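You operate a simulated robot arm through the tools that you are given. There is no shell and no other tool.

The job below is to be done with a simulated robot arm. You get a single attempt, and the scene is never put back.

Task
Swap the round die in the extruder pocket for the square die.
Fine: slacken the extruder wing nut first, stand the old die in its holder, tighten the nut last; leave the lever. Where these are worked on the way, their far stop is far enough and under half their travel is too little: extruder wing nut.

Only the result counts: the job must be done as asked and must still hold three seconds after the hand-in. Knocking over, shifting, dropping, spilling or breaking anything else fails it.

Robot
A 6-joint arm with a two-finger gripper, fixed in place. Base frame: the origin is at the foot of the arm, x ahead of it, y to its left, z up. Readings come in m, rad, newtons and seconds.
With the tool pointing down near the work surface it reaches from about 0.1 to 0.7 m from the base axis. Its first joint turns from -1.152 to 1.152 rad. Payload 2.45 kg.
The tool frame sits at the grasp point between the pads (the TCP): z along the fingers, y along the line on which they close. The tips reach 0.03 m beyond it. The gripper opens to 0.106 m. The gripper's body begins 0.079 m behind the TCP.
Orientation is that of the tool frame in the base frame, as a unit quaternion [x, y, z, w]. With the fingers straight down and closing along the base's y, the tool's x points along the base's -x, its y along +y and its z along -z.

Tools
- The arm moves only by the tool servo_tool. Its argument "series" is a list of rows, each a list of 7 numbers: the turn, a rotation vector about the tool's x, y, z in units of 8 degrees (1.0 is 8 degrees), then the shift along the tool's x, y, z in units of 40 mm (1.0 is 40 mm), then the opening, from 0 (shut) to 1 (fully open). In form: [[rx, ry, rz, dx, dy, dz, claw], ...]. A call has 1 to 20 rows; each row shifts and turns the commanded pose from where the row before left it, along the tool's axes as they then stand. A call with a number of a shift or a turn outside -1 to 1 is refused whole. Each row takes 0.2 s and may step no farther than 0.05 m and 0.15 rad from the row before; otherwise, or with a gripper value out of range, the whole call is refused. A pose out of reach is approached as far as the arm can. The call stops where the force on the tool passes 40 N (or 10 N more than at its start, if that is more) or the arm is blocked; 0.2 s more then pass. The fingers move at their own pace (about 0.153 m/s each) and stop on an object; they squeeze with about 31 N. The grip force told is the motor's: it shows also when the fingers shut on nothing. Time passes only in rows, and 0.2 s behind the last, so rows that do not move let the fingers close. The reply holds the time, the measured pose of the TCP, the force on the tool along the base axes, the opening and the grip force, in the units named above and with some noise, with the torque about the TCP (base axes, N m) and any sound that the robot's microphone picked up.
- Cameras (640 x 400 px; columns grow to the right, rows downward): "scene" is fixed at [0.0636, 0.424, 1.3999]; the picture's right is [-0.66, -0.75, 0.00], its down [-0.45, 0.40, -0.79] and it looks along [0.59, -0.53, -0.61] (base axes); focal length 344 px, centre (320, 200). "wrist" rides on the gripper at [0.076, -0.002, -0.106] in the tool frame; the picture's right is [0.02, 1.00, 0.00], its down [-0.78, 0.02, -0.62] and it looks along [-0.62, 0.01, 0.78] (tool axes); focal length 247 px, centre (320, 200). There is no depth. A picture from a camera that has moved, and an enlarged one, comes with that camera's place and axes in the base frame and with its lens.
- grab_frame(camera): a new picture of that camera. No time passes.
- zoom(camera, box): a new picture of the part [left, top, right, bottom] of that camera's present view, enlarged. No time passes.
- close_job(): hands the job in; it is judged then, once.

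Nothing tells you positions but the pictures and the camera data. Unless the task says otherwise, let go and move clear before handing in.

The tools are called by a JSON object that holds its "name" and its "arguments". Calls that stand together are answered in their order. servo_tool: Moves the arm, as the interface text tells. Its arguments: {"type":"object","properties":{"series":{"type":"array"}},"required":["series"]} The other tools are called the same way: grab_frame (camera) takes a picture; zoom (camera, box) takes an enlarged picture of a part of a camera's view; close_job () hands the job in.

At the start:

```text
t: 0.0
tcp_pos: [0.3341, 0.0178, 1.1563]
tcp_rot: [0.0, 1.0, 0.0, 0.0]
wrist_force: [-0.1, -0.5, 0.3]
torque: [0.03, 0.03, -0.01]
width: 0.1059
gripper_force: 0.0
```

scene: 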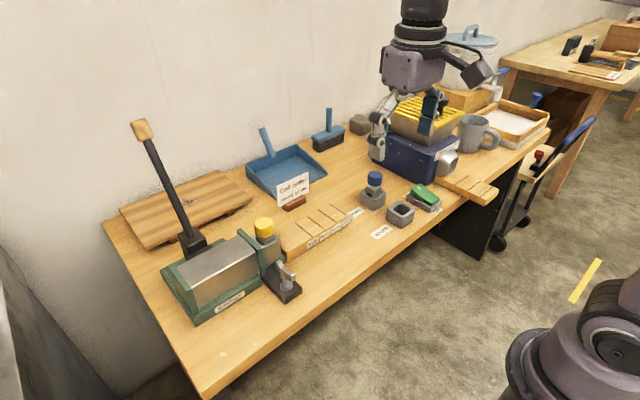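
wrist: 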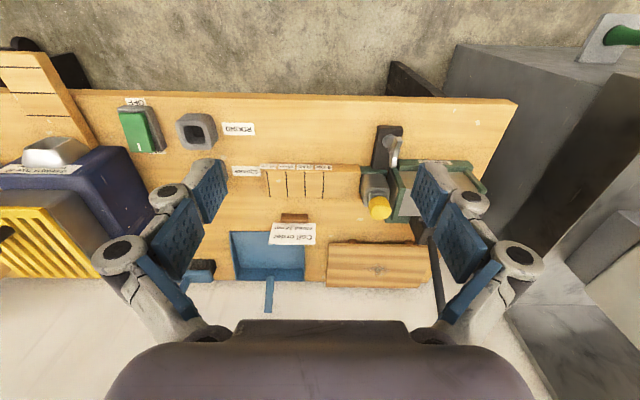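

I see a bench with a green extruder (lever, yellow-capped die at its front), a blue-capped item, a holder and a wing nut piece. I will take closer pictures before moving.

{"name": "zoom", "arguments": {"camera": "scene", "box": [150, 200, 320, 330]}}

{"name": "zoom", "arguments": {"camera": "scene", "box": [270, 150, 460, 270]}}

{"name": "zoom", "arguments": {"camera": "wrist", "box": [340, 90, 500, 240]}}

{"name": "zoom", "arguments": {"camera": "wrist", "box": [100, 80, 340, 240]}}

```text
3.08 times, centred on (235, 265) of scene
camera zoom: at [0.0636, 0.424, 1.3999], right [-0.66, -0.75, 0.0], down [-0.45, 0.4, -0.79], along [0.59, -0.53, -0.61], focal length 1059 px, centre (582, 0)
```

zoom: 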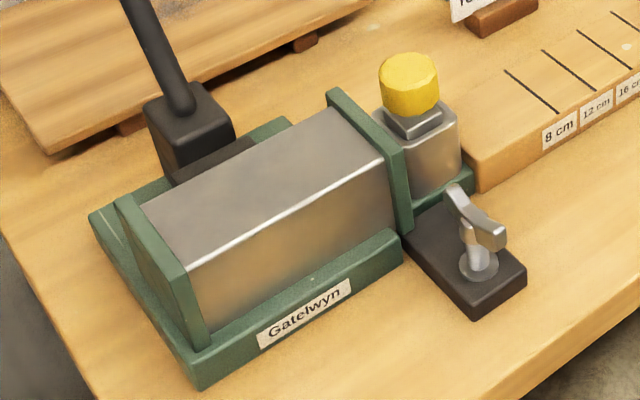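

```text
3.33 times, centred on (365, 210) of scene
camera zoom: at [0.0636, 0.424, 1.3999], right [-0.66, -0.75, 0.0], down [-0.45, 0.4, -0.79], along [0.59, -0.53, -0.61], focal length 1148 px, centre (170, 167)
```

zoom: 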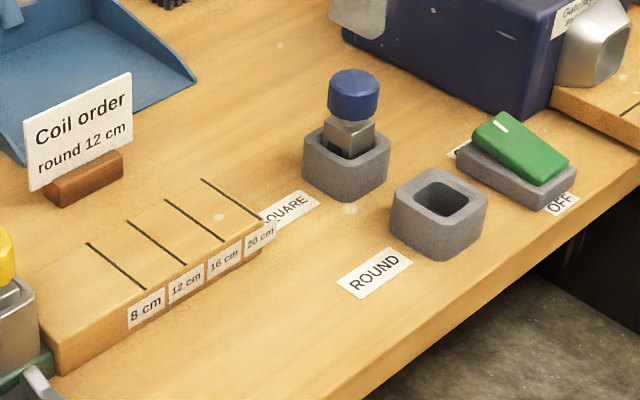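

```text
2.67 times, centred on (420, 165) of wrist
camera zoom: at [0.2575, 0.0152, 1.2633], right [-0.02, 1.0, 0.0], down [0.78, 0.02, 0.62], along [0.62, 0.01, -0.78], focal length 659 px, centre (53, 293)
```

zoom: 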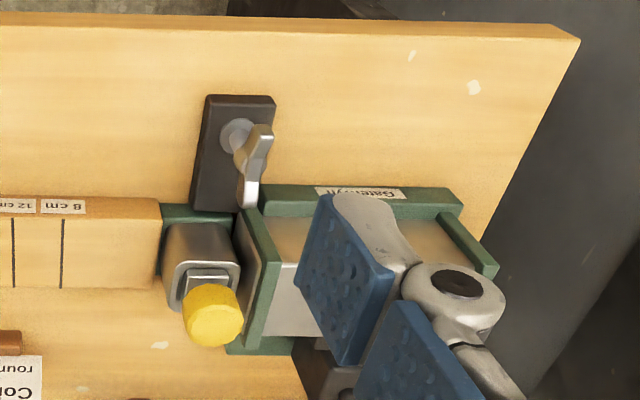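

```text
2.50 times, centred on (220, 160) of wrist
camera zoom: at [0.2575, 0.0152, 1.2633], right [-0.02, 1.0, 0.0], down [0.78, 0.02, 0.62], along [0.62, 0.01, -0.78], focal length 617 px, centre (570, 300)
```

zoom: 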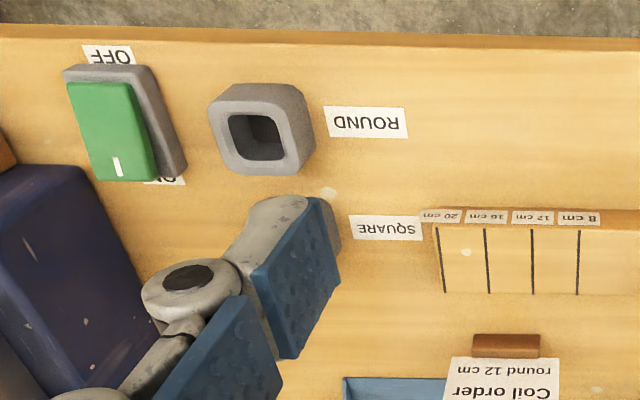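

The bench top seems to be near z≈0.79, the ROUND holder near (0.45,-0.21), and the yellow-knobbed die near (0.57,0.14). I'll move the wrist camera closer to the extruder while staying above everything.

{"name": "servo_tool", "arguments": {"series": [[0, 0, 0, -0.3, 0.45, 0.8, 1], [0, 0, 0, -0.3, 0.45, 0.8, 1], [0, 0, 0, -0.3, 0.45, 0.8, 1], [0, 0, 0, -0.3, 0.45, 0.8, 1], [0, 0, 0, -0.3, 0.45, 0.8, 1], [0, 0, 0, -0.3, 0.45, 0.8, 1]]}}

```text
t: 1.4
tcp_pos: [0.406, 0.1255, 0.9634]
tcp_rot: [-0.001, 1.0, 0.0, 0.0]
wrist_force: [0.1, 0.4, -0.1]
torque: [0.02, -0.02, -0.01]
width: 0.1059
gripper_force: 0.0
```

The arm moved as commanded and should now be looking down at the extruder front. I'll take the wrist and scene pictures.

{"name": "grab_frame", "arguments": {"camera": "wrist"}}

{"name": "grab_frame", "arguments": {"camera": "scene"}}

```text
taken
camera wrist: at [0.3296, 0.1238, 1.0706], right [-0.02, 1.0, 0.0], down [0.78, 0.02, 0.62], along [0.62, 0.01, -0.78], focal length 247 px, centre (320, 200)
```

wrist: 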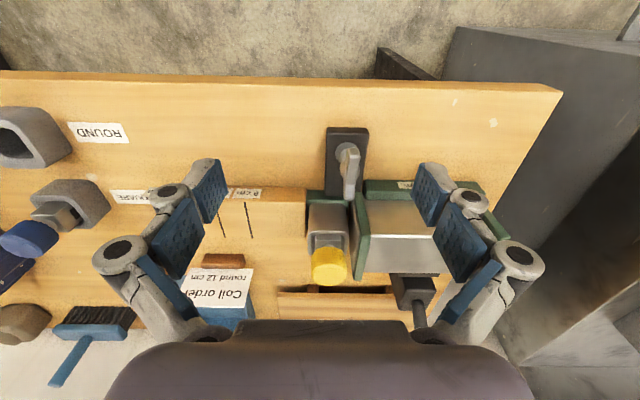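

```text
taken
```

scene: 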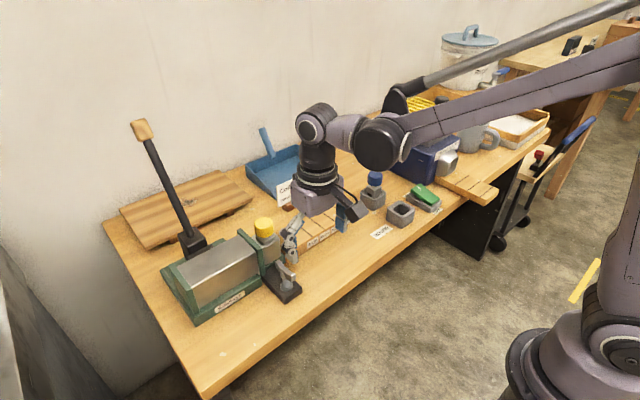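

{"name": "zoom", "arguments": {"camera": "wrist", "box": [260, 110, 420, 210]}}

{"name": "zoom", "arguments": {"camera": "wrist", "box": [260, 190, 420, 290]}}

{"name": "zoom", "arguments": {"camera": "wrist", "box": [0, 90, 160, 260]}}

{"name": "zoom", "arguments": {"camera": "scene", "box": [240, 200, 320, 310]}}

```text
4.00 times, centred on (340, 160) of wrist
camera zoom: at [0.3296, 0.1238, 1.0706], right [-0.02, 1.0, 0.0], down [0.78, 0.02, 0.62], along [0.62, 0.01, -0.78], focal length 988 px, centre (240, 360)
```

zoom: 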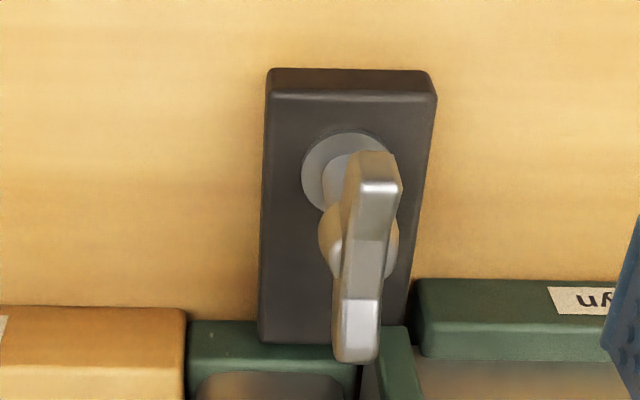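

```text
4.00 times, centred on (340, 240) of wrist
camera zoom: at [0.3296, 0.1238, 1.0706], right [-0.02, 1.0, 0.0], down [0.78, 0.02, 0.62], along [0.62, 0.01, -0.78], focal length 988 px, centre (240, 40)
```

zoom: 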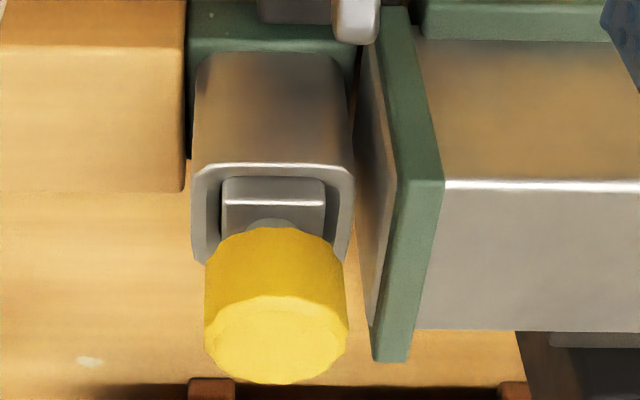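

```text
2.35 times, centred on (80, 175) of wrist
camera zoom: at [0.3296, 0.1238, 1.0706], right [-0.02, 1.0, 0.0], down [0.78, 0.02, 0.62], along [0.62, 0.01, -0.78], focal length 581 px, centre (885, 259)
```

zoom: 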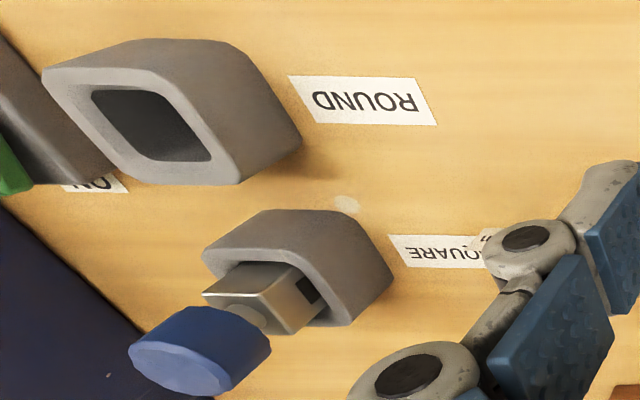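

```text
3.64 times, centred on (280, 255) of scene
camera zoom: at [0.0636, 0.424, 1.3999], right [-0.66, -0.75, 0.0], down [-0.45, 0.4, -0.79], along [0.59, -0.53, -0.61], focal length 1252 px, centre (466, 0)
```

zoom: 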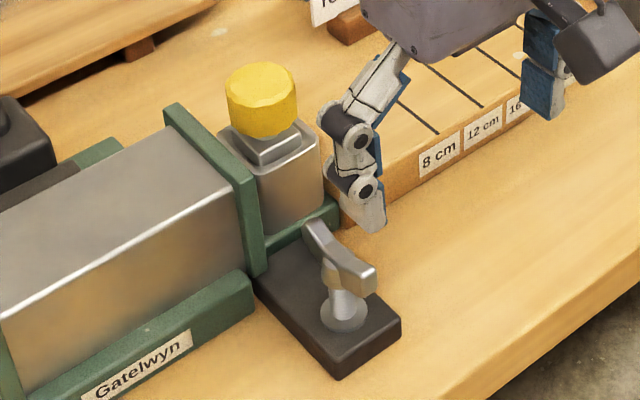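

The wing nut is a propeller-shaped wing on a vertical post at about (0.467, 0.158), wing lying along x with its top near z≈0.86. The extruder flange starts at x≈0.52. Next I hover over the nut for a closer look.

{"name": "servo_tool", "arguments": {"series": [[0, 0, 0, -0.76, 0.41, 0.4, 1], [0, 0, 0, -0.76, 0.41, 0.4, 1], [0, 0, 0, 0, 0, 0, 1]]}}

{"name": "grab_frame", "arguments": {"camera": "wrist"}}

{"name": "zoom", "arguments": {"camera": "wrist", "box": [240, 130, 400, 270]}}

{"name": "zoom", "arguments": {"camera": "scene", "box": [220, 190, 340, 310]}}

```text
t: 2.2
tcp_pos: [0.4663, 0.1579, 0.9316]
tcp_rot: [-0.001, 1.0, 0.0, 0.0]
wrist_force: [0.4, 0.0, 0.7]
torque: [0.03, 0.03, -0.01]
width: 0.1061
gripper_force: 0.1
```

```text
taken
camera wrist: at [0.3902, 0.1565, 1.0381], right [-0.02, 1.0, 0.0], down [0.78, 0.02, 0.62], along [0.62, 0.01, -0.78], focal length 247 px, centre (320, 200)
```

wrist: 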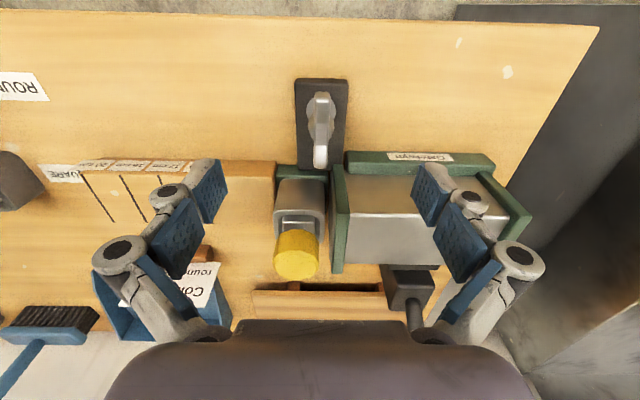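

```text
2.86 times, centred on (320, 200) of wrist
camera zoom: at [0.3902, 0.1565, 1.0381], right [-0.02, 1.0, 0.0], down [0.78, 0.02, 0.62], along [0.62, 0.01, -0.78], focal length 706 px, centre (320, 200)
```

zoom: 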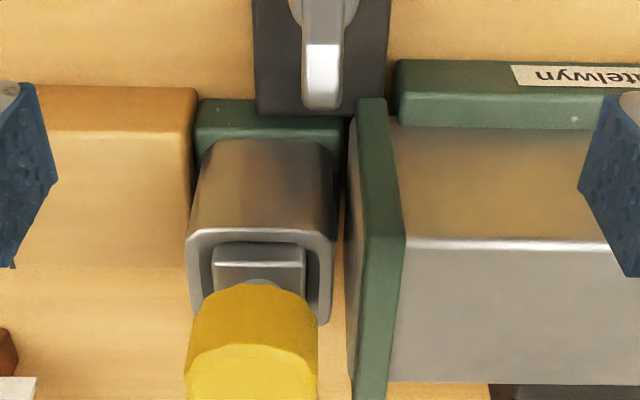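

```text
3.33 times, centred on (280, 250) of scene
camera zoom: at [0.0636, 0.424, 1.3999], right [-0.66, -0.75, 0.0], down [-0.45, 0.4, -0.79], along [0.59, -0.53, -0.61], focal length 1148 px, centre (453, 33)
```

zoom: 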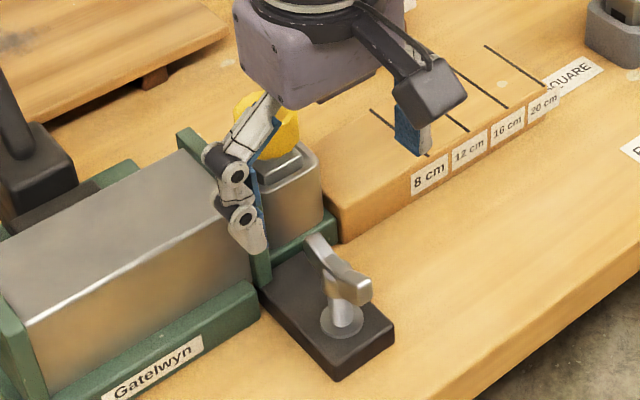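

{"name": "zoom", "arguments": {"camera": "wrist", "box": [270, 70, 380, 180]}}

{"name": "zoom", "arguments": {"camera": "scene", "box": [260, 240, 310, 300]}}

```text
3.64 times, centred on (325, 125) of wrist
camera zoom: at [0.3902, 0.1565, 1.0381], right [-0.02, 1.0, 0.0], down [0.78, 0.02, 0.62], along [0.62, 0.01, -0.78], focal length 898 px, centre (302, 473)
```

zoom: 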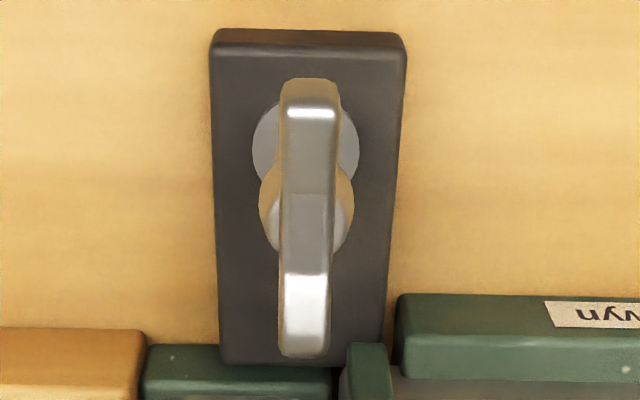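

```text
6.67 times, centred on (285, 270) of scene
camera zoom: at [0.0636, 0.424, 1.3999], right [-0.66, -0.75, 0.0], down [-0.45, 0.4, -0.79], along [0.59, -0.53, -0.61], focal length 2295 px, centre (553, -267)
```

zoom: 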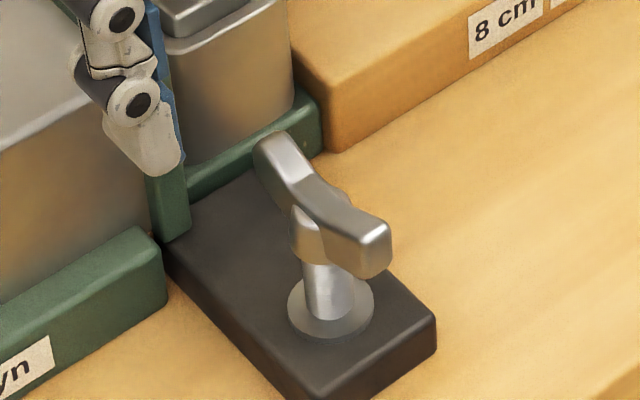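

The wing blade runs along x, centred near (0.467, 0.158), about 12 mm thick, top at z≈0.86. I'll lower with half-open fingers and close on the blade only, above its wider hub.

{"name": "servo_tool", "arguments": {"series": [[0, 0, 0, 0, 0, 0.4, 0.5], [0, 0, 0, 0, 0, 0.55, 0.5], [0, 0, 0, 0, 0, 0.53, 0.4], [0, 0, 0, 0, 0, 0, 0.2], [0, 0, 0, 0, 0, 0, 0], [0, 0, 0, 0, 0, 0, 0], [0, 0, 0, 0, 0, 0, 0]]}}

{"name": "zoom", "arguments": {"camera": "scene", "box": [230, 200, 330, 310]}}

{"name": "grab_frame", "arguments": {"camera": "wrist"}}

```text
t: 3.8
tcp_pos: [0.4666, 0.1607, 0.8726]
tcp_rot: [-0.001, 1.0, 0.001, 0.0]
wrist_force: [-0.7, 12.7, -10.0]
torque: [0.41, -0.37, 0.03]
width: 0.0137
gripper_force: 40.2
```

```text
3.64 times, centred on (280, 255) of scene
camera zoom: at [0.0637, 0.4244, 1.3997], right [-0.66, -0.75, 0.0], down [-0.46, 0.4, -0.79], along [0.59, -0.53, -0.61], focal length 1252 px, centre (466, 0)
```

zoom: 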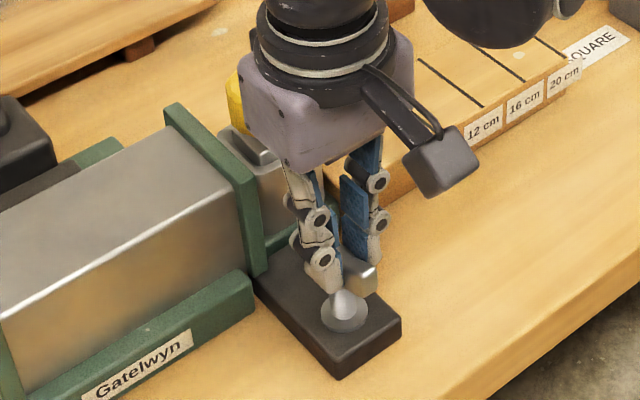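

```text
taken
camera wrist: at [0.3901, 0.1572, 0.9802], right [-0.02, 1.0, 0.0], down [0.78, 0.02, 0.62], along [0.62, 0.02, -0.78], focal length 247 px, centre (320, 200)
```

wrist: 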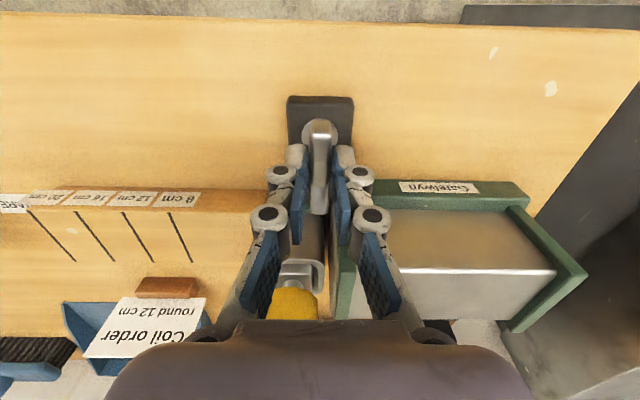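

The blade is gripped (width 13.7 mm) with a small sideways load, so the nut axis is probably at y≈0.161. I'll relieve that and try a small counter-clockwise (from above) turn, watching the torque.

{"name": "servo_tool", "arguments": {"series": [[0, 0, 0, 0, 0.07, 0, 0], [0, 0, -0.5, 0, 0, 0, 0], [0, 0, -0.5, 0, 0, 0, 0], [0, 0, -0.5, 0, 0, 0, 0]]}}

```text
t: 4.8
tcp_pos: [0.4667, 0.1595, 0.8737]
tcp_rot: [-0.105, 0.995, -0.002, -0.001]
wrist_force: [-5.9, -8.4, -14.2]
torque: [-0.07, -0.65, -0.08]
width: 0.0136
gripper_force: 39.8
```

{"name": "zoom", "arguments": {"camera": "wrist", "box": [240, 80, 400, 220]}}

{"name": "zoom", "arguments": {"camera": "scene", "box": [250, 220, 320, 300]}}

```text
2.86 times, centred on (320, 150) of wrist
camera zoom: at [0.3924, 0.1416, 0.9804], right [-0.23, 0.97, 0.0], down [0.76, 0.18, 0.62], along [0.6, 0.14, -0.78], focal length 706 px, centre (320, 343)
```

zoom: 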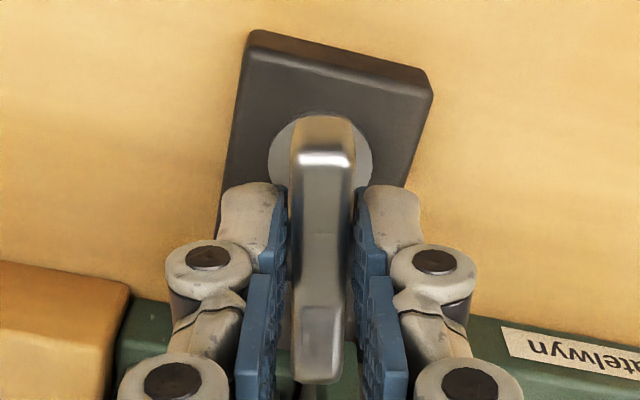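

```text
5.00 times, centred on (285, 260) of scene
camera zoom: at [0.0636, 0.4239, 1.3999], right [-0.66, -0.75, 0.0], down [-0.45, 0.4, -0.79], along [0.59, -0.53, -0.61], focal length 1722 px, centre (495, -100)
```

zoom: 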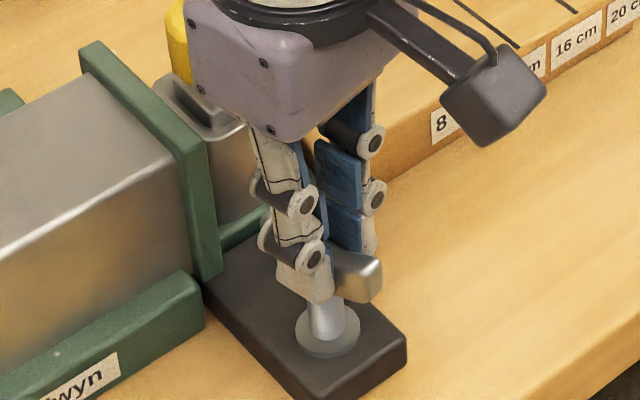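

The nut turns along with the gripper counter-clockwise with almost no torque. I'll keep turning in small batches and watch for the stop.

{"name": "servo_tool", "arguments": {"series": [[0, 0, -0.8, 0, -0.02, 0, 0], [0, 0, -0.8, 0, 0, 0, 0], [0, 0, -0.8, 0, 0, 0, 0], [0, 0, -0.8, 0, 0, 0, 0]]}}

```text
t: 5.8
tcp_pos: [0.4662, 0.1589, 0.8741]
tcp_rot: [-0.323, 0.946, -0.003, -0.001]
wrist_force: [-5.9, -21.9, -15.2]
torque: [-0.16, -0.28, -0.09]
width: 0.0138
gripper_force: 40.4
```

{"name": "servo_tool", "arguments": {"series": [[0, 0, 0, 0.03, -0.04, 0, 0], [0, 0, 0, 0, 0, 0, 0]]}}

{"name": "zoom", "arguments": {"camera": "wrist", "box": [240, 80, 400, 220]}}

{"name": "zoom", "arguments": {"camera": "scene", "box": [230, 200, 330, 310]}}

```text
t: 6.4
tcp_pos: [0.4669, 0.1593, 0.8742]
tcp_rot: [-0.323, 0.946, -0.001, 0.001]
wrist_force: [-2.2, -13.4, -18.7]
torque: [-0.94, 0.79, -0.02]
width: 0.0139
gripper_force: 40.1
```

```text
2.86 times, centred on (320, 150) of wrist
camera zoom: at [0.4078, 0.1096, 0.9804], right [-0.63, 0.78, 0.0], down [0.61, 0.49, 0.62], along [0.48, 0.39, -0.78], focal length 706 px, centre (320, 343)
```

zoom: 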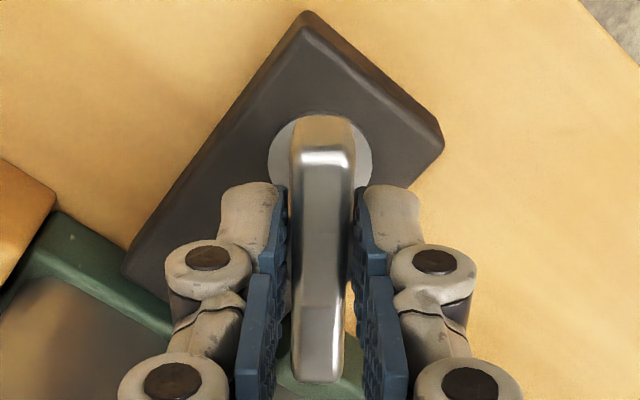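

```text
3.64 times, centred on (280, 255) of scene
camera zoom: at [0.0638, 0.4238, 1.3999], right [-0.66, -0.75, 0.0], down [-0.46, 0.4, -0.79], along [0.59, -0.53, -0.61], focal length 1252 px, centre (466, 0)
```

zoom: 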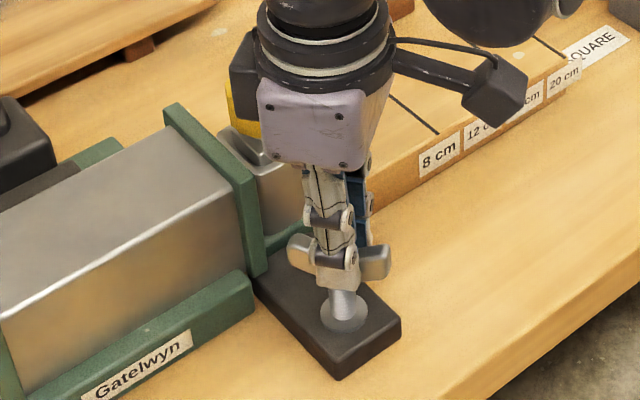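

{"name": "servo_tool", "arguments": {"series": [[0, 0, -0.8, 0.01, -0.01, 0, 0], [0, 0, -0.8, 0, 0, 0, 0], [0, 0, -0.8, 0, 0, 0, 0], [0, 0, -0.8, 0, 0, 0, 0]]}}

```text
t: 7.4
tcp_pos: [0.4679, 0.1566, 0.8738]
tcp_rot: [-0.525, 0.851, -0.003, 0.002]
wrist_force: [8.2, -13.5, -0.3]
torque: [-0.22, -0.21, -0.06]
width: 0.0138
gripper_force: 40.5
```

{"name": "servo_tool", "arguments": {"series": [[0, 0, -0.8, 0, 0, 0, 0], [0, 0, -0.8, 0, 0, 0, 0], [0, 0, -0.8, 0, 0, 0, 0], [0, 0, -0.8, 0, 0, 0, 0]]}}

```text
t: 8.4
tcp_pos: [0.4699, 0.1557, 0.8743]
tcp_rot: [-0.701, 0.714, -0.003, 0.002]
wrist_force: [25.3, -14.2, 12.7]
torque: [0.36, -0.63, -0.11]
width: 0.0137
gripper_force: 39.8
```

{"name": "servo_tool", "arguments": {"series": [[0, 0, 0, 0.02, -0.05, 0, 0], [0, 0, -0.8, 0, 0, 0, 0], [0, 0, -0.8, 0, 0, 0, 0], [0, 0, -0.8, 0, 0, 0, 0]]}}

{"name": "zoom", "arguments": {"camera": "wrist", "box": [240, 80, 400, 220]}}

{"name": "zoom", "arguments": {"camera": "scene", "box": [230, 200, 330, 310]}}

```text
t: 9.4
tcp_pos: [0.4715, 0.1569, 0.8745]
tcp_rot: [0.81, -0.587, 0.002, -0.002]
wrist_force: [22.0, -7.0, 16.9]
torque: [-0.08, -0.49, -0.06]
width: 0.0137
gripper_force: 39.9
```

```text
2.86 times, centred on (320, 150) of wrist
camera zoom: at [0.4956, 0.084, 0.9805], right [-0.94, -0.33, -0.01], down [-0.26, 0.74, 0.62], along [-0.2, 0.59, -0.79], focal length 706 px, centre (320, 343)
```

zoom: 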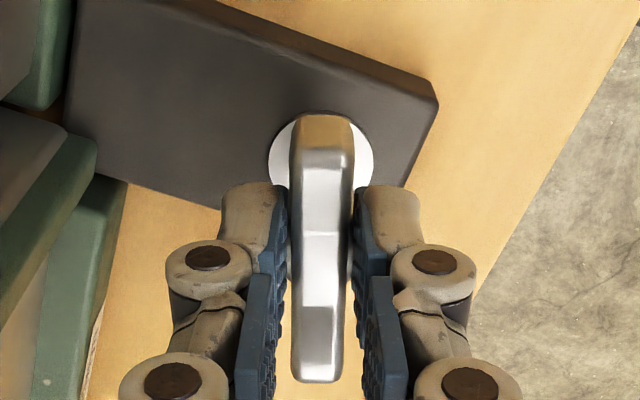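

```text
3.64 times, centred on (280, 255) of scene
camera zoom: at [0.0639, 0.4238, 1.3999], right [-0.66, -0.75, 0.0], down [-0.46, 0.4, -0.79], along [0.59, -0.53, -0.61], focal length 1252 px, centre (466, 0)
```

zoom: 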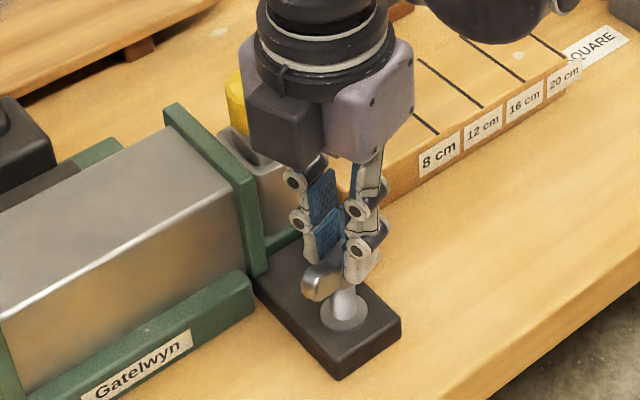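

{"name": "servo_tool", "arguments": {"series": [[0, 0, 0, 0.027, -0.044, 0, 0], [0, 0, -0.8, 0, 0, 0, 0], [0, 0, -0.8, 0, 0, 0, 0], [0, 0, -0.8, 0, 0, 0, 0]]}}

```text
t: 10.4
tcp_pos: [0.4716, 0.1578, 0.873]
tcp_rot: [0.897, -0.442, 0.002, -0.002]
wrist_force: [15.7, 0.2, 24.3]
torque: [-0.29, -0.62, -0.07]
width: 0.0136
gripper_force: 39.2
```

{"name": "servo_tool", "arguments": {"series": [[0, 0, 0, 0.01, -0.03, -0.03, 0], [0, 0, -0.8, 0, 0, 0, 0], [0, 0, -0.8, 0, 0, 0, 0]]}}

{"name": "zoom", "arguments": {"camera": "wrist", "box": [240, 80, 400, 220]}}

{"name": "zoom", "arguments": {"camera": "scene", "box": [230, 200, 330, 310]}}

```text
t: 11.2
tcp_pos: [0.4717, 0.1584, 0.873]
tcp_rot: [0.94, -0.341, 0.0, -0.001]
wrist_force: [9.1, 1.7, -30.0]
torque: [-0.08, -0.37, -0.02]
width: 0.0138
gripper_force: 40.6
```

```text
2.86 times, centred on (320, 150) of wrist
camera zoom: at [0.5324, 0.1093, 0.9804], right [-0.62, -0.78, 0.0], down [-0.61, 0.49, 0.62], along [-0.49, 0.39, -0.78], focal length 706 px, centre (320, 343)
```

zoom: 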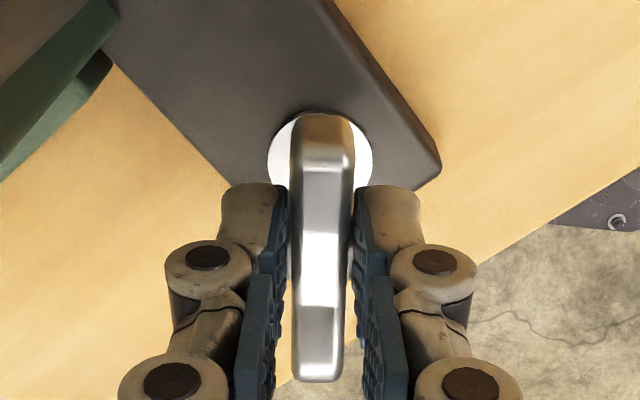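

```text
3.64 times, centred on (280, 255) of scene
camera zoom: at [0.0643, 0.4242, 1.3998], right [-0.66, -0.75, 0.0], down [-0.46, 0.4, -0.79], along [0.59, -0.53, -0.61], focal length 1252 px, centre (466, 0)
```

zoom: 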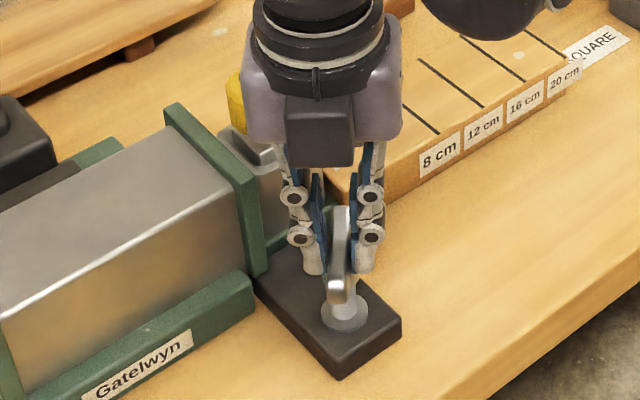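

{"name": "servo_tool", "arguments": {"series": [[0, 0, 0, 0.005, -0.02, 0.014, 0], [0, 0, -0.8, 0, 0, 0, 0], [0, 0, -0.8, 0, 0, 0, 0], [0, 0, -0.8, 0, 0, 0, 0]]}}

```text
t: 12.2
tcp_pos: [0.4713, 0.1589, 0.8731]
tcp_rot: [0.984, -0.179, 0.0, -0.001]
wrist_force: [11.5, 8.1, -19.5]
torque: [0.45, 0.46, -0.09]
width: 0.014
gripper_force: 39.8
```

{"name": "servo_tool", "arguments": {"series": [[0, 0, 0, 0.0, -0.02, 0.008, 0], [0, 0, -0.8, 0, 0, 0, 0], [0, 0, -0.8, 0, 0, 0, 0], [0, 0, -0.8, 0, 0, 0, 0]]}}

```text
t: 13.2
tcp_pos: [0.473, 0.1598, 0.8732]
tcp_rot: [1.0, -0.013, 0.0, -0.001]
wrist_force: [5.4, 15.0, 4.4]
torque: [0.37, -0.32, -0.92]
width: 0.0151
gripper_force: 41.9
```

{"name": "zoom", "arguments": {"camera": "wrist", "box": [240, 80, 400, 220]}}

{"name": "zoom", "arguments": {"camera": "scene", "box": [230, 200, 330, 310]}}

```text
2.86 times, centred on (320, 150) of wrist
camera zoom: at [0.5495, 0.1584, 0.9808], right [0.0, -1.0, 0.0], down [-0.78, 0.0, 0.62], along [-0.62, 0.0, -0.78], focal length 706 px, centre (320, 343)
```

zoom: 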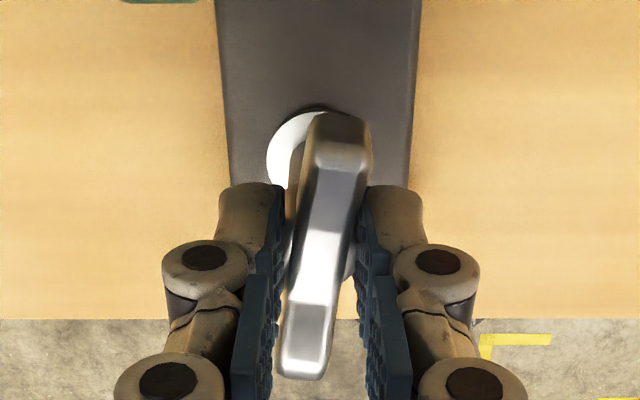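

```text
3.64 times, centred on (280, 255) of scene
camera zoom: at [0.0636, 0.4244, 1.3998], right [-0.66, -0.75, 0.0], down [-0.46, 0.4, -0.79], along [0.59, -0.53, -0.61], focal length 1252 px, centre (466, 0)
```

zoom: 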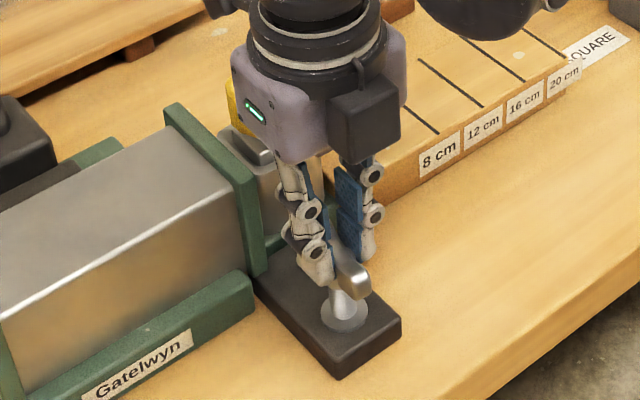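

The blade now lags the pads and torque jumped: the nut has reached its far stop after roughly 168°. I'll back off to relieve the grip, open slightly and lift straight up.

{"name": "servo_tool", "arguments": {"series": [[0, 0, 0.9, 0, 0, 0, 0], [0, 0, 0, 0, 0, 0, 0.2], [0, 0, 0, 0, 0, 0, 0.4], [0, 0, 0, 0, 0, -0.5, 0.4], [0, 0, 0, 0, 0, -1, 0.4], [0, 0, 0, 0, 0, -1, 0.5]]}}

{"name": "grab_frame", "arguments": {"camera": "wrist"}}

{"name": "zoom", "arguments": {"camera": "scene", "box": [230, 200, 330, 310]}}

```text
t: 14.6
tcp_pos: [0.4726, 0.1583, 0.9752]
tcp_rot: [0.997, -0.077, 0.0, 0.0]
wrist_force: [0.4, -0.2, -0.7]
torque: [0.04, 0.0, 0.01]
width: 0.0531
gripper_force: 0.0
```

```text
taken
camera wrist: at [0.5483, 0.1477, 1.0812], right [-0.13, -0.99, 0.0], down [-0.78, 0.1, 0.62], along [-0.62, 0.08, -0.78], focal length 247 px, centre (320, 200)
```

wrist: 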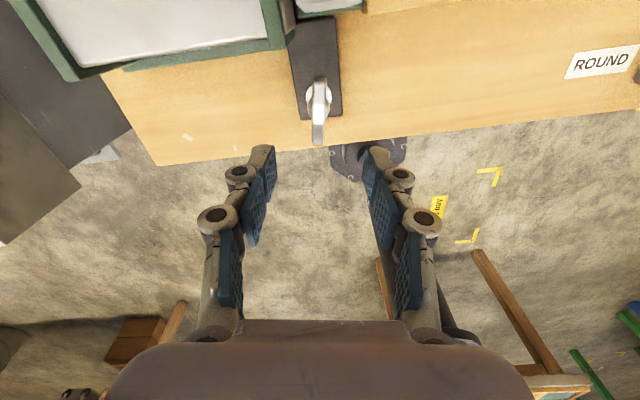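

```text
3.64 times, centred on (280, 255) of scene
camera zoom: at [0.0636, 0.424, 1.3999], right [-0.66, -0.75, 0.0], down [-0.45, 0.4, -0.79], along [0.59, -0.53, -0.61], focal length 1252 px, centre (466, 0)
```

zoom: 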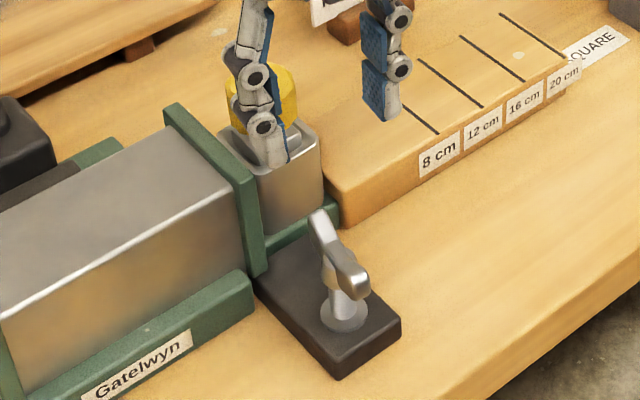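

The nut stayed at its loosened position. I'll unwind the wrist back to the original orientation in free air.

{"name": "servo_tool", "arguments": {"series": [[0, 0, 1, 0, 0, -0.2, 0.5], [0, 0, 1, 0, 0, -0.2, 0.5], [0, 0, 1, 0, 0, -0.2, 0.5], [0, 0, 1, 0, 0, -0.2, 0.5], [0, 0, 1, 0, 0, -0.2, 0.5], [0, 0, 1, 0, 0, 0, 0.5], [0, 0, 1, 0, 0, 0, 0.5], [0, 0, 1, 0, 0, 0, 0.5], [0, 0, 1, 0, 0, 0, 0.5], [0, 0, 1, 0, 0, 0, 0.5], [0, 0, 1, 0, 0, 0, 0.5], [0, 0, 1, 0, 0, 0, 0.5], [0, 0, 1, 0, 0, 0, 0.5], [0, 0, 1, 0, 0, 0, 0.5], [0, 0, 1, 0, 0, 0, 0.5], [0, 0, 1, 0, 0, 0, 0.5], [0, 0, 1, 0, 0, 0, 0.5], [0, 0, 1, 0, 0, 0, 0.5], [0, 0, 1, 0, 0, 0, 0.8], [0, 0, 1, 0, 0, 0, 1]]}}

```text
t: 18.8
tcp_pos: [0.4737, 0.1581, 1.0139]
tcp_rot: [-0.097, 0.995, 0.0, 0.001]
wrist_force: [-0.4, -0.4, -0.2]
torque: [0.02, 0.02, 0.01]
width: 0.1063
gripper_force: 0.2
```

{"name": "servo_tool", "arguments": {"series": [[0, 0, 1, 0, 0, 0, 1], [0, 0, 0.39, 0, 0, 0, 1], [0, 0, 0, -0.58, -0.24, 0.3, 1], [0, 0, 0, -0.58, -0.24, 0.3, 1], [0, 0, 0, 0, 0, 0, 1]]}}

{"name": "grab_frame", "arguments": {"camera": "wrist"}}

{"name": "zoom", "arguments": {"camera": "wrist", "box": [240, 90, 400, 230]}}

```text
t: 20.0
tcp_pos: [0.5202, 0.1393, 0.9898]
tcp_rot: [-0.001, 1.0, 0.0, 0.0]
wrist_force: [0.2, 0.7, 0.0]
torque: [-0.02, 0.03, 0.0]
width: 0.106
gripper_force: 0.0
```

```text
taken
camera wrist: at [0.4435, 0.1363, 1.0966], right [-0.02, 1.0, 0.0], down [0.78, 0.02, 0.62], along [0.62, 0.01, -0.78], focal length 247 px, centre (320, 200)
```

wrist: 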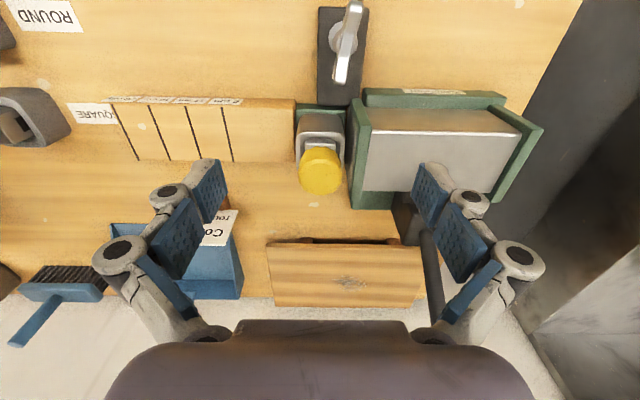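

```text
2.86 times, centred on (320, 160) of wrist
camera zoom: at [0.4435, 0.1363, 1.0966], right [-0.02, 1.0, 0.0], down [0.78, 0.02, 0.62], along [0.62, 0.01, -0.78], focal length 706 px, centre (320, 314)
```

zoom: 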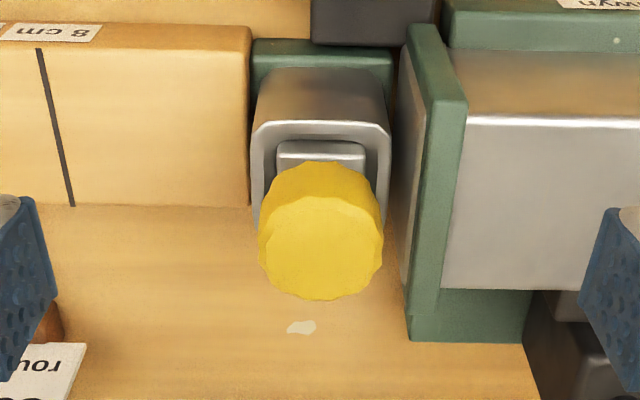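

The round die's knob (≈41 mm wide, top at about (0.568, 0.138, 0.905)) is clear to grip, with the flange beside it at z≈0.884. Before gripping, I'll fly over to inspect both holders.

{"name": "servo_tool", "arguments": {"series": [[0, 0, 0, 0.35, -0.95, -0.05, 1], [0, 0, 0, 0.35, -0.95, -0.05, 1], [0, 0, 0, 0.35, -0.95, -0.05, 1], [0, 0, 0, 0.35, -0.95, 0, 1], [0, 0, 0, 0.35, -0.95, 0, 1], [0, 0, 0, 0.35, -0.95, 0, 1], [0, 0, 0, 0.35, -0.95, 0, 1], [0, 0, 0, 0.35, -0.95, 0, 1], [0, 0, 0, 0, 0, 0, 1]]}}

{"name": "grab_frame", "arguments": {"camera": "wrist"}}

{"name": "grab_frame", "arguments": {"camera": "scene"}}

```text
t: 22.0
tcp_pos: [0.4074, -0.1634, 0.9957]
tcp_rot: [-0.001, 1.0, 0.001, 0.0]
wrist_force: [-0.2, 0.0, 0.0]
torque: [-0.02, -0.02, 0.0]
width: 0.1063
gripper_force: 0.0
```

```text
taken
camera wrist: at [0.3313, -0.1665, 1.1023], right [-0.02, 1.0, 0.0], down [0.78, 0.02, 0.62], along [0.62, 0.02, -0.78], focal length 247 px, centre (320, 200)
```

wrist: 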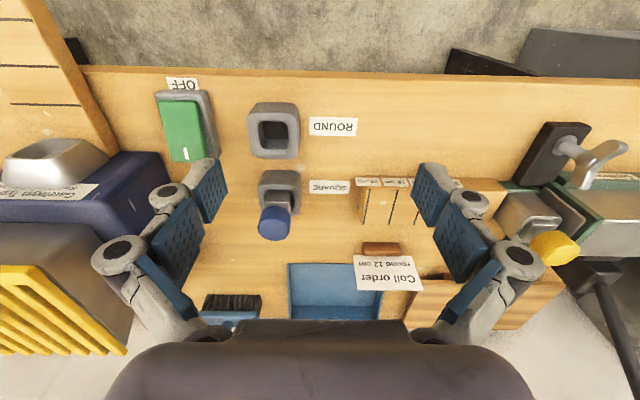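

```text
taken
```

scene: 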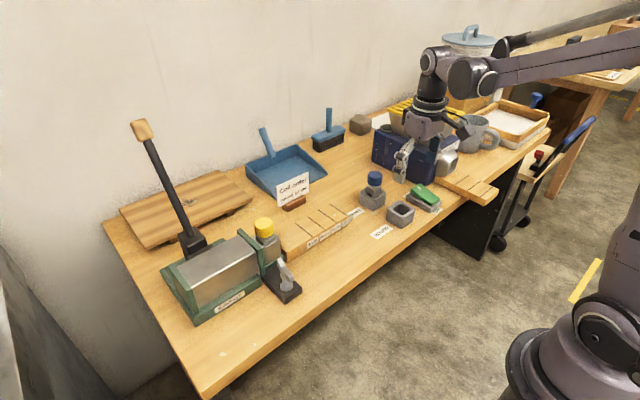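

{"name": "zoom", "arguments": {"camera": "wrist", "box": [220, 90, 360, 250]}}

{"name": "zoom", "arguments": {"camera": "scene", "box": [340, 155, 440, 245]}}

```text
2.50 times, centred on (290, 170) of wrist
camera zoom: at [0.3313, -0.1665, 1.1023], right [-0.02, 1.0, 0.0], down [0.78, 0.02, 0.62], along [0.62, 0.02, -0.78], focal length 617 px, centre (395, 275)
```

zoom: 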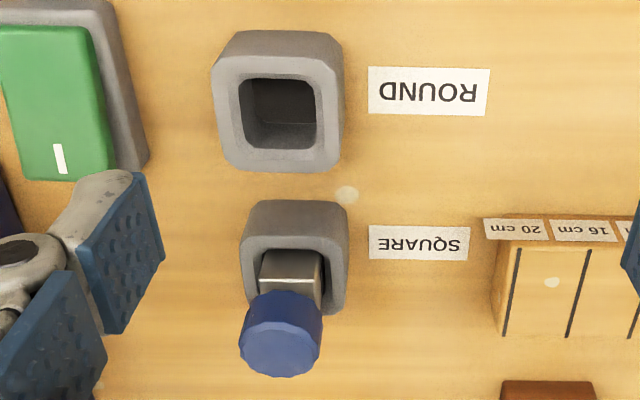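

```text
4.44 times, centred on (390, 200) of scene
camera zoom: at [0.0636, 0.424, 1.3999], right [-0.66, -0.75, 0.0], down [-0.45, 0.4, -0.79], along [0.59, -0.53, -0.61], focal length 1530 px, centre (9, 200)
```

zoom: 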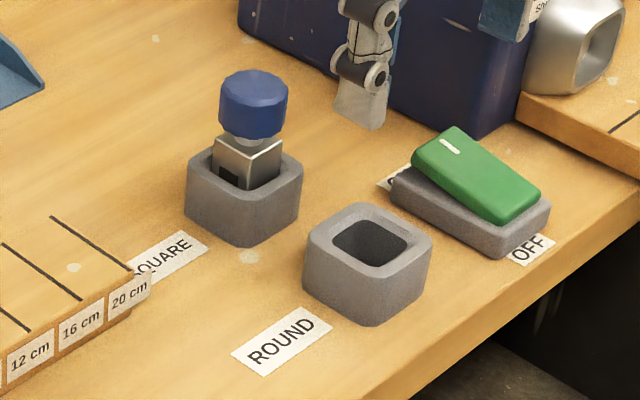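

The ROUND holder opening is about 35 mm wide at (0.452, -0.218), and the square die's knob is near (0.553, -0.218, 0.88). Now I return and hover above the yellow knob to check centring.

{"name": "servo_tool", "arguments": {"series": [[0, 0, 0, -0.5, 0.942, 0, 1], [0, 0, 0, -0.5, 0.942, 0, 1], [0, 0, 0, -0.5, 0.942, 0, 1], [0, 0, 0, -0.5, 0.942, 0, 1], [0, 0, 0, -0.5, 0.942, 0, 1], [0, 0, 0, -0.5, 0.942, 0, 1], [0, 0, 0, -0.5, 0.942, 0, 1], [0, 0, 0, -0.5, 0.942, 0, 1], [0, 0, 0, 0, 0, 0.8, 1], [0, 0, 0, 0, 0, 0, 1]]}}

{"name": "grab_frame", "arguments": {"camera": "wrist"}}

{"name": "zoom", "arguments": {"camera": "wrist", "box": [240, 80, 400, 180]}}

{"name": "zoom", "arguments": {"camera": "scene", "box": [210, 180, 310, 290]}}

```text
t: 24.2
tcp_pos: [0.5676, 0.1361, 0.9633]
tcp_rot: [-0.002, 1.0, 0.0, -0.001]
wrist_force: [0.1, 0.4, -0.6]
torque: [-0.01, 0.01, 0.03]
width: 0.1062
gripper_force: 0.1
```

```text
taken
camera wrist: at [0.4911, 0.1344, 1.0704], right [-0.02, 1.0, 0.0], down [0.78, 0.02, 0.62], along [0.62, 0.01, -0.78], focal length 247 px, centre (320, 200)
```

wrist: 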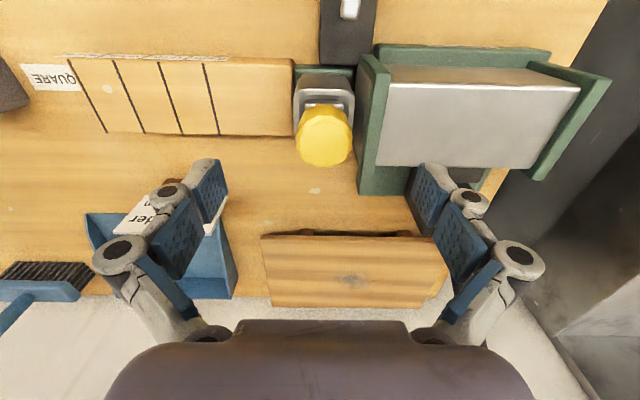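

```text
4.00 times, centred on (320, 130) of wrist
camera zoom: at [0.4911, 0.1344, 1.0704], right [-0.02, 1.0, 0.0], down [0.78, 0.02, 0.62], along [0.62, 0.01, -0.78], focal length 988 px, centre (320, 480)
```

zoom: 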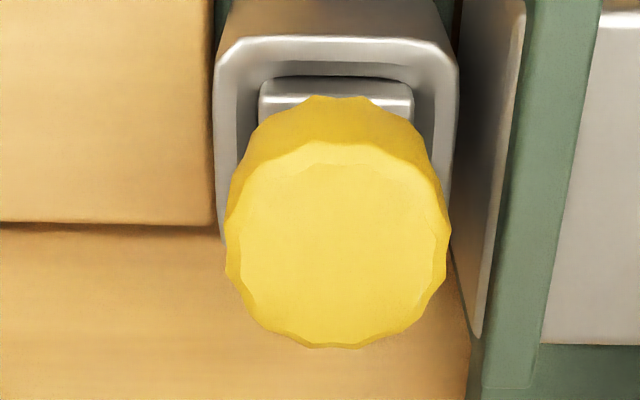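

```text
3.64 times, centred on (260, 235) of scene
camera zoom: at [0.0636, 0.4241, 1.3999], right [-0.66, -0.75, 0.0], down [-0.45, 0.4, -0.79], along [0.59, -0.53, -0.61], focal length 1252 px, centre (538, 73)
```

zoom: 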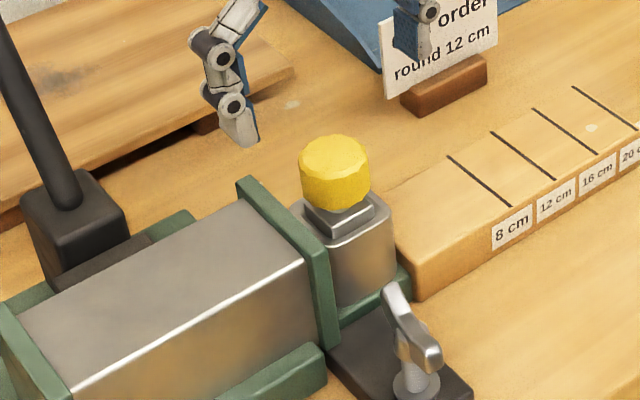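

The knob centre reads (0.568, 0.139), a 3 mm shift from my TCP. I'll centre, pre-close to about 58 mm, lower so the tips stay above the flange, and grip.

{"name": "servo_tool", "arguments": {"series": [[0, 0, 0, -0.02, 0.078, 0, 0.58], [0, 0, 0, 0, 0, 0, 0.58], [0, 0, 0, 0, 0, 0.5, 0.58], [0, 0, 0, 0, 0, 0.4, 0.58], [0, 0, 0, 0, 0, 0.2, 0.58], [0, 0, 0, 0, 0, 0, 0.58]]}}

{"name": "grab_frame", "arguments": {"camera": "wrist"}}

{"name": "zoom", "arguments": {"camera": "scene", "box": [220, 190, 310, 270]}}

```text
t: 25.6
tcp_pos: [0.5688, 0.1401, 0.9194]
tcp_rot: [-0.001, 1.0, 0.0, 0.001]
wrist_force: [-0.3, -1.2, -0.6]
torque: [-0.05, -0.01, -0.02]
width: 0.0612
gripper_force: 0.1
```

```text
taken
camera wrist: at [0.492, 0.1377, 1.0268], right [-0.02, 1.0, 0.0], down [0.78, 0.02, 0.62], along [0.62, 0.01, -0.78], focal length 247 px, centre (320, 200)
```

wrist: 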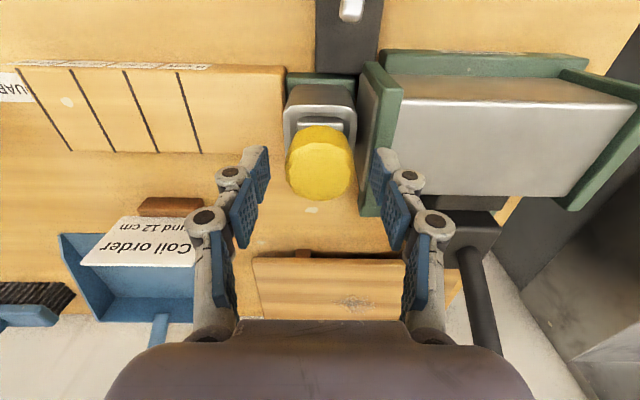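

```text
5.00 times, centred on (265, 230) of scene
camera zoom: at [0.0636, 0.424, 1.3999], right [-0.66, -0.75, 0.0], down [-0.45, 0.4, -0.79], along [0.59, -0.53, -0.61], focal length 1722 px, centre (595, 50)
```

zoom: 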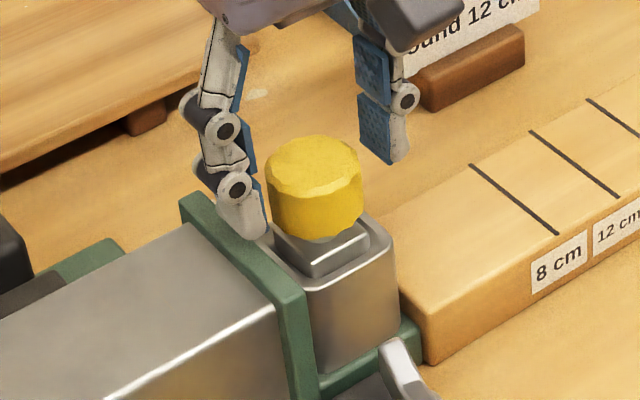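

{"name": "zoom", "arguments": {"camera": "wrist", "box": [240, 90, 400, 220]}}

```text
3.08 times, centred on (320, 155) of wrist
camera zoom: at [0.492, 0.1377, 1.0268], right [-0.02, 1.0, 0.0], down [0.78, 0.02, 0.62], along [0.62, 0.01, -0.78], focal length 760 px, centre (320, 338)
```

zoom: 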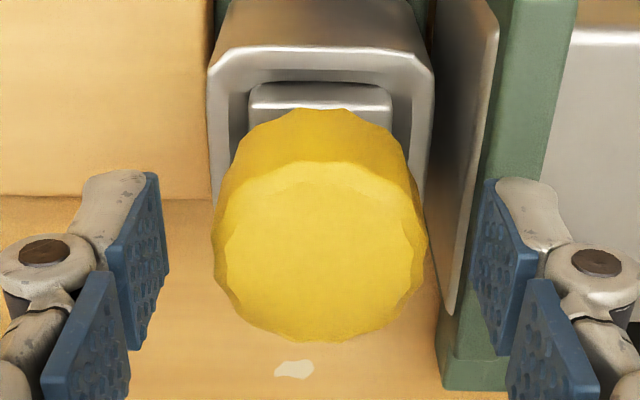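

Everything is centred within about 1 mm and the right finger is above the flange. Closing on the knob now.

{"name": "servo_tool", "arguments": {"series": [[0, 0, 0, 0, 0, 0, 0.4], [0, 0, 0, 0, 0, 0, 0.2], [0, 0, 0, 0, 0, 0, 0], [0, 0, 0, 0, 0, 0, 0]]}}

{"name": "zoom", "arguments": {"camera": "wrist", "box": [240, 90, 400, 220]}}

{"name": "zoom", "arguments": {"camera": "scene", "box": [220, 190, 310, 270]}}

```text
t: 26.6
tcp_pos: [0.5671, 0.1401, 0.9204]
tcp_rot: [-0.001, 1.0, 0.001, 0.0]
wrist_force: [-0.8, 0.4, -0.3]
torque: [0.03, -0.02, -0.02]
width: 0.0411
gripper_force: 31.1
```

```text
3.08 times, centred on (320, 155) of wrist
camera zoom: at [0.492, 0.1376, 1.0269], right [-0.02, 1.0, 0.0], down [0.78, 0.02, 0.62], along [0.62, 0.01, -0.78], focal length 760 px, centre (320, 338)
```

zoom: 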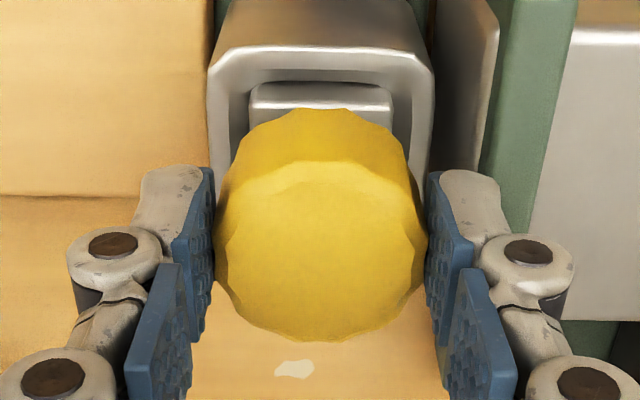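

```text
5.00 times, centred on (265, 230) of scene
camera zoom: at [0.0636, 0.424, 1.3999], right [-0.66, -0.75, 0.0], down [-0.45, 0.4, -0.79], along [0.59, -0.53, -0.61], focal length 1722 px, centre (595, 50)
```

zoom: 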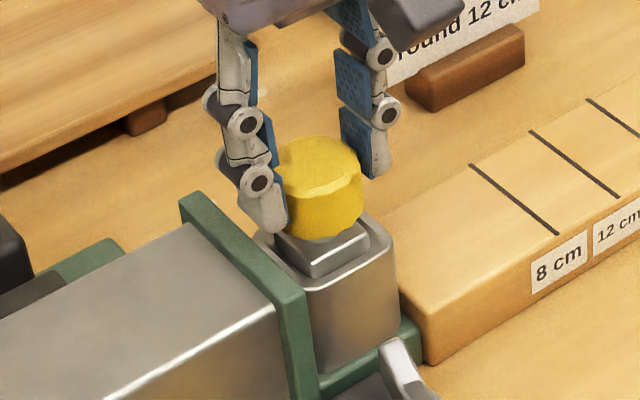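

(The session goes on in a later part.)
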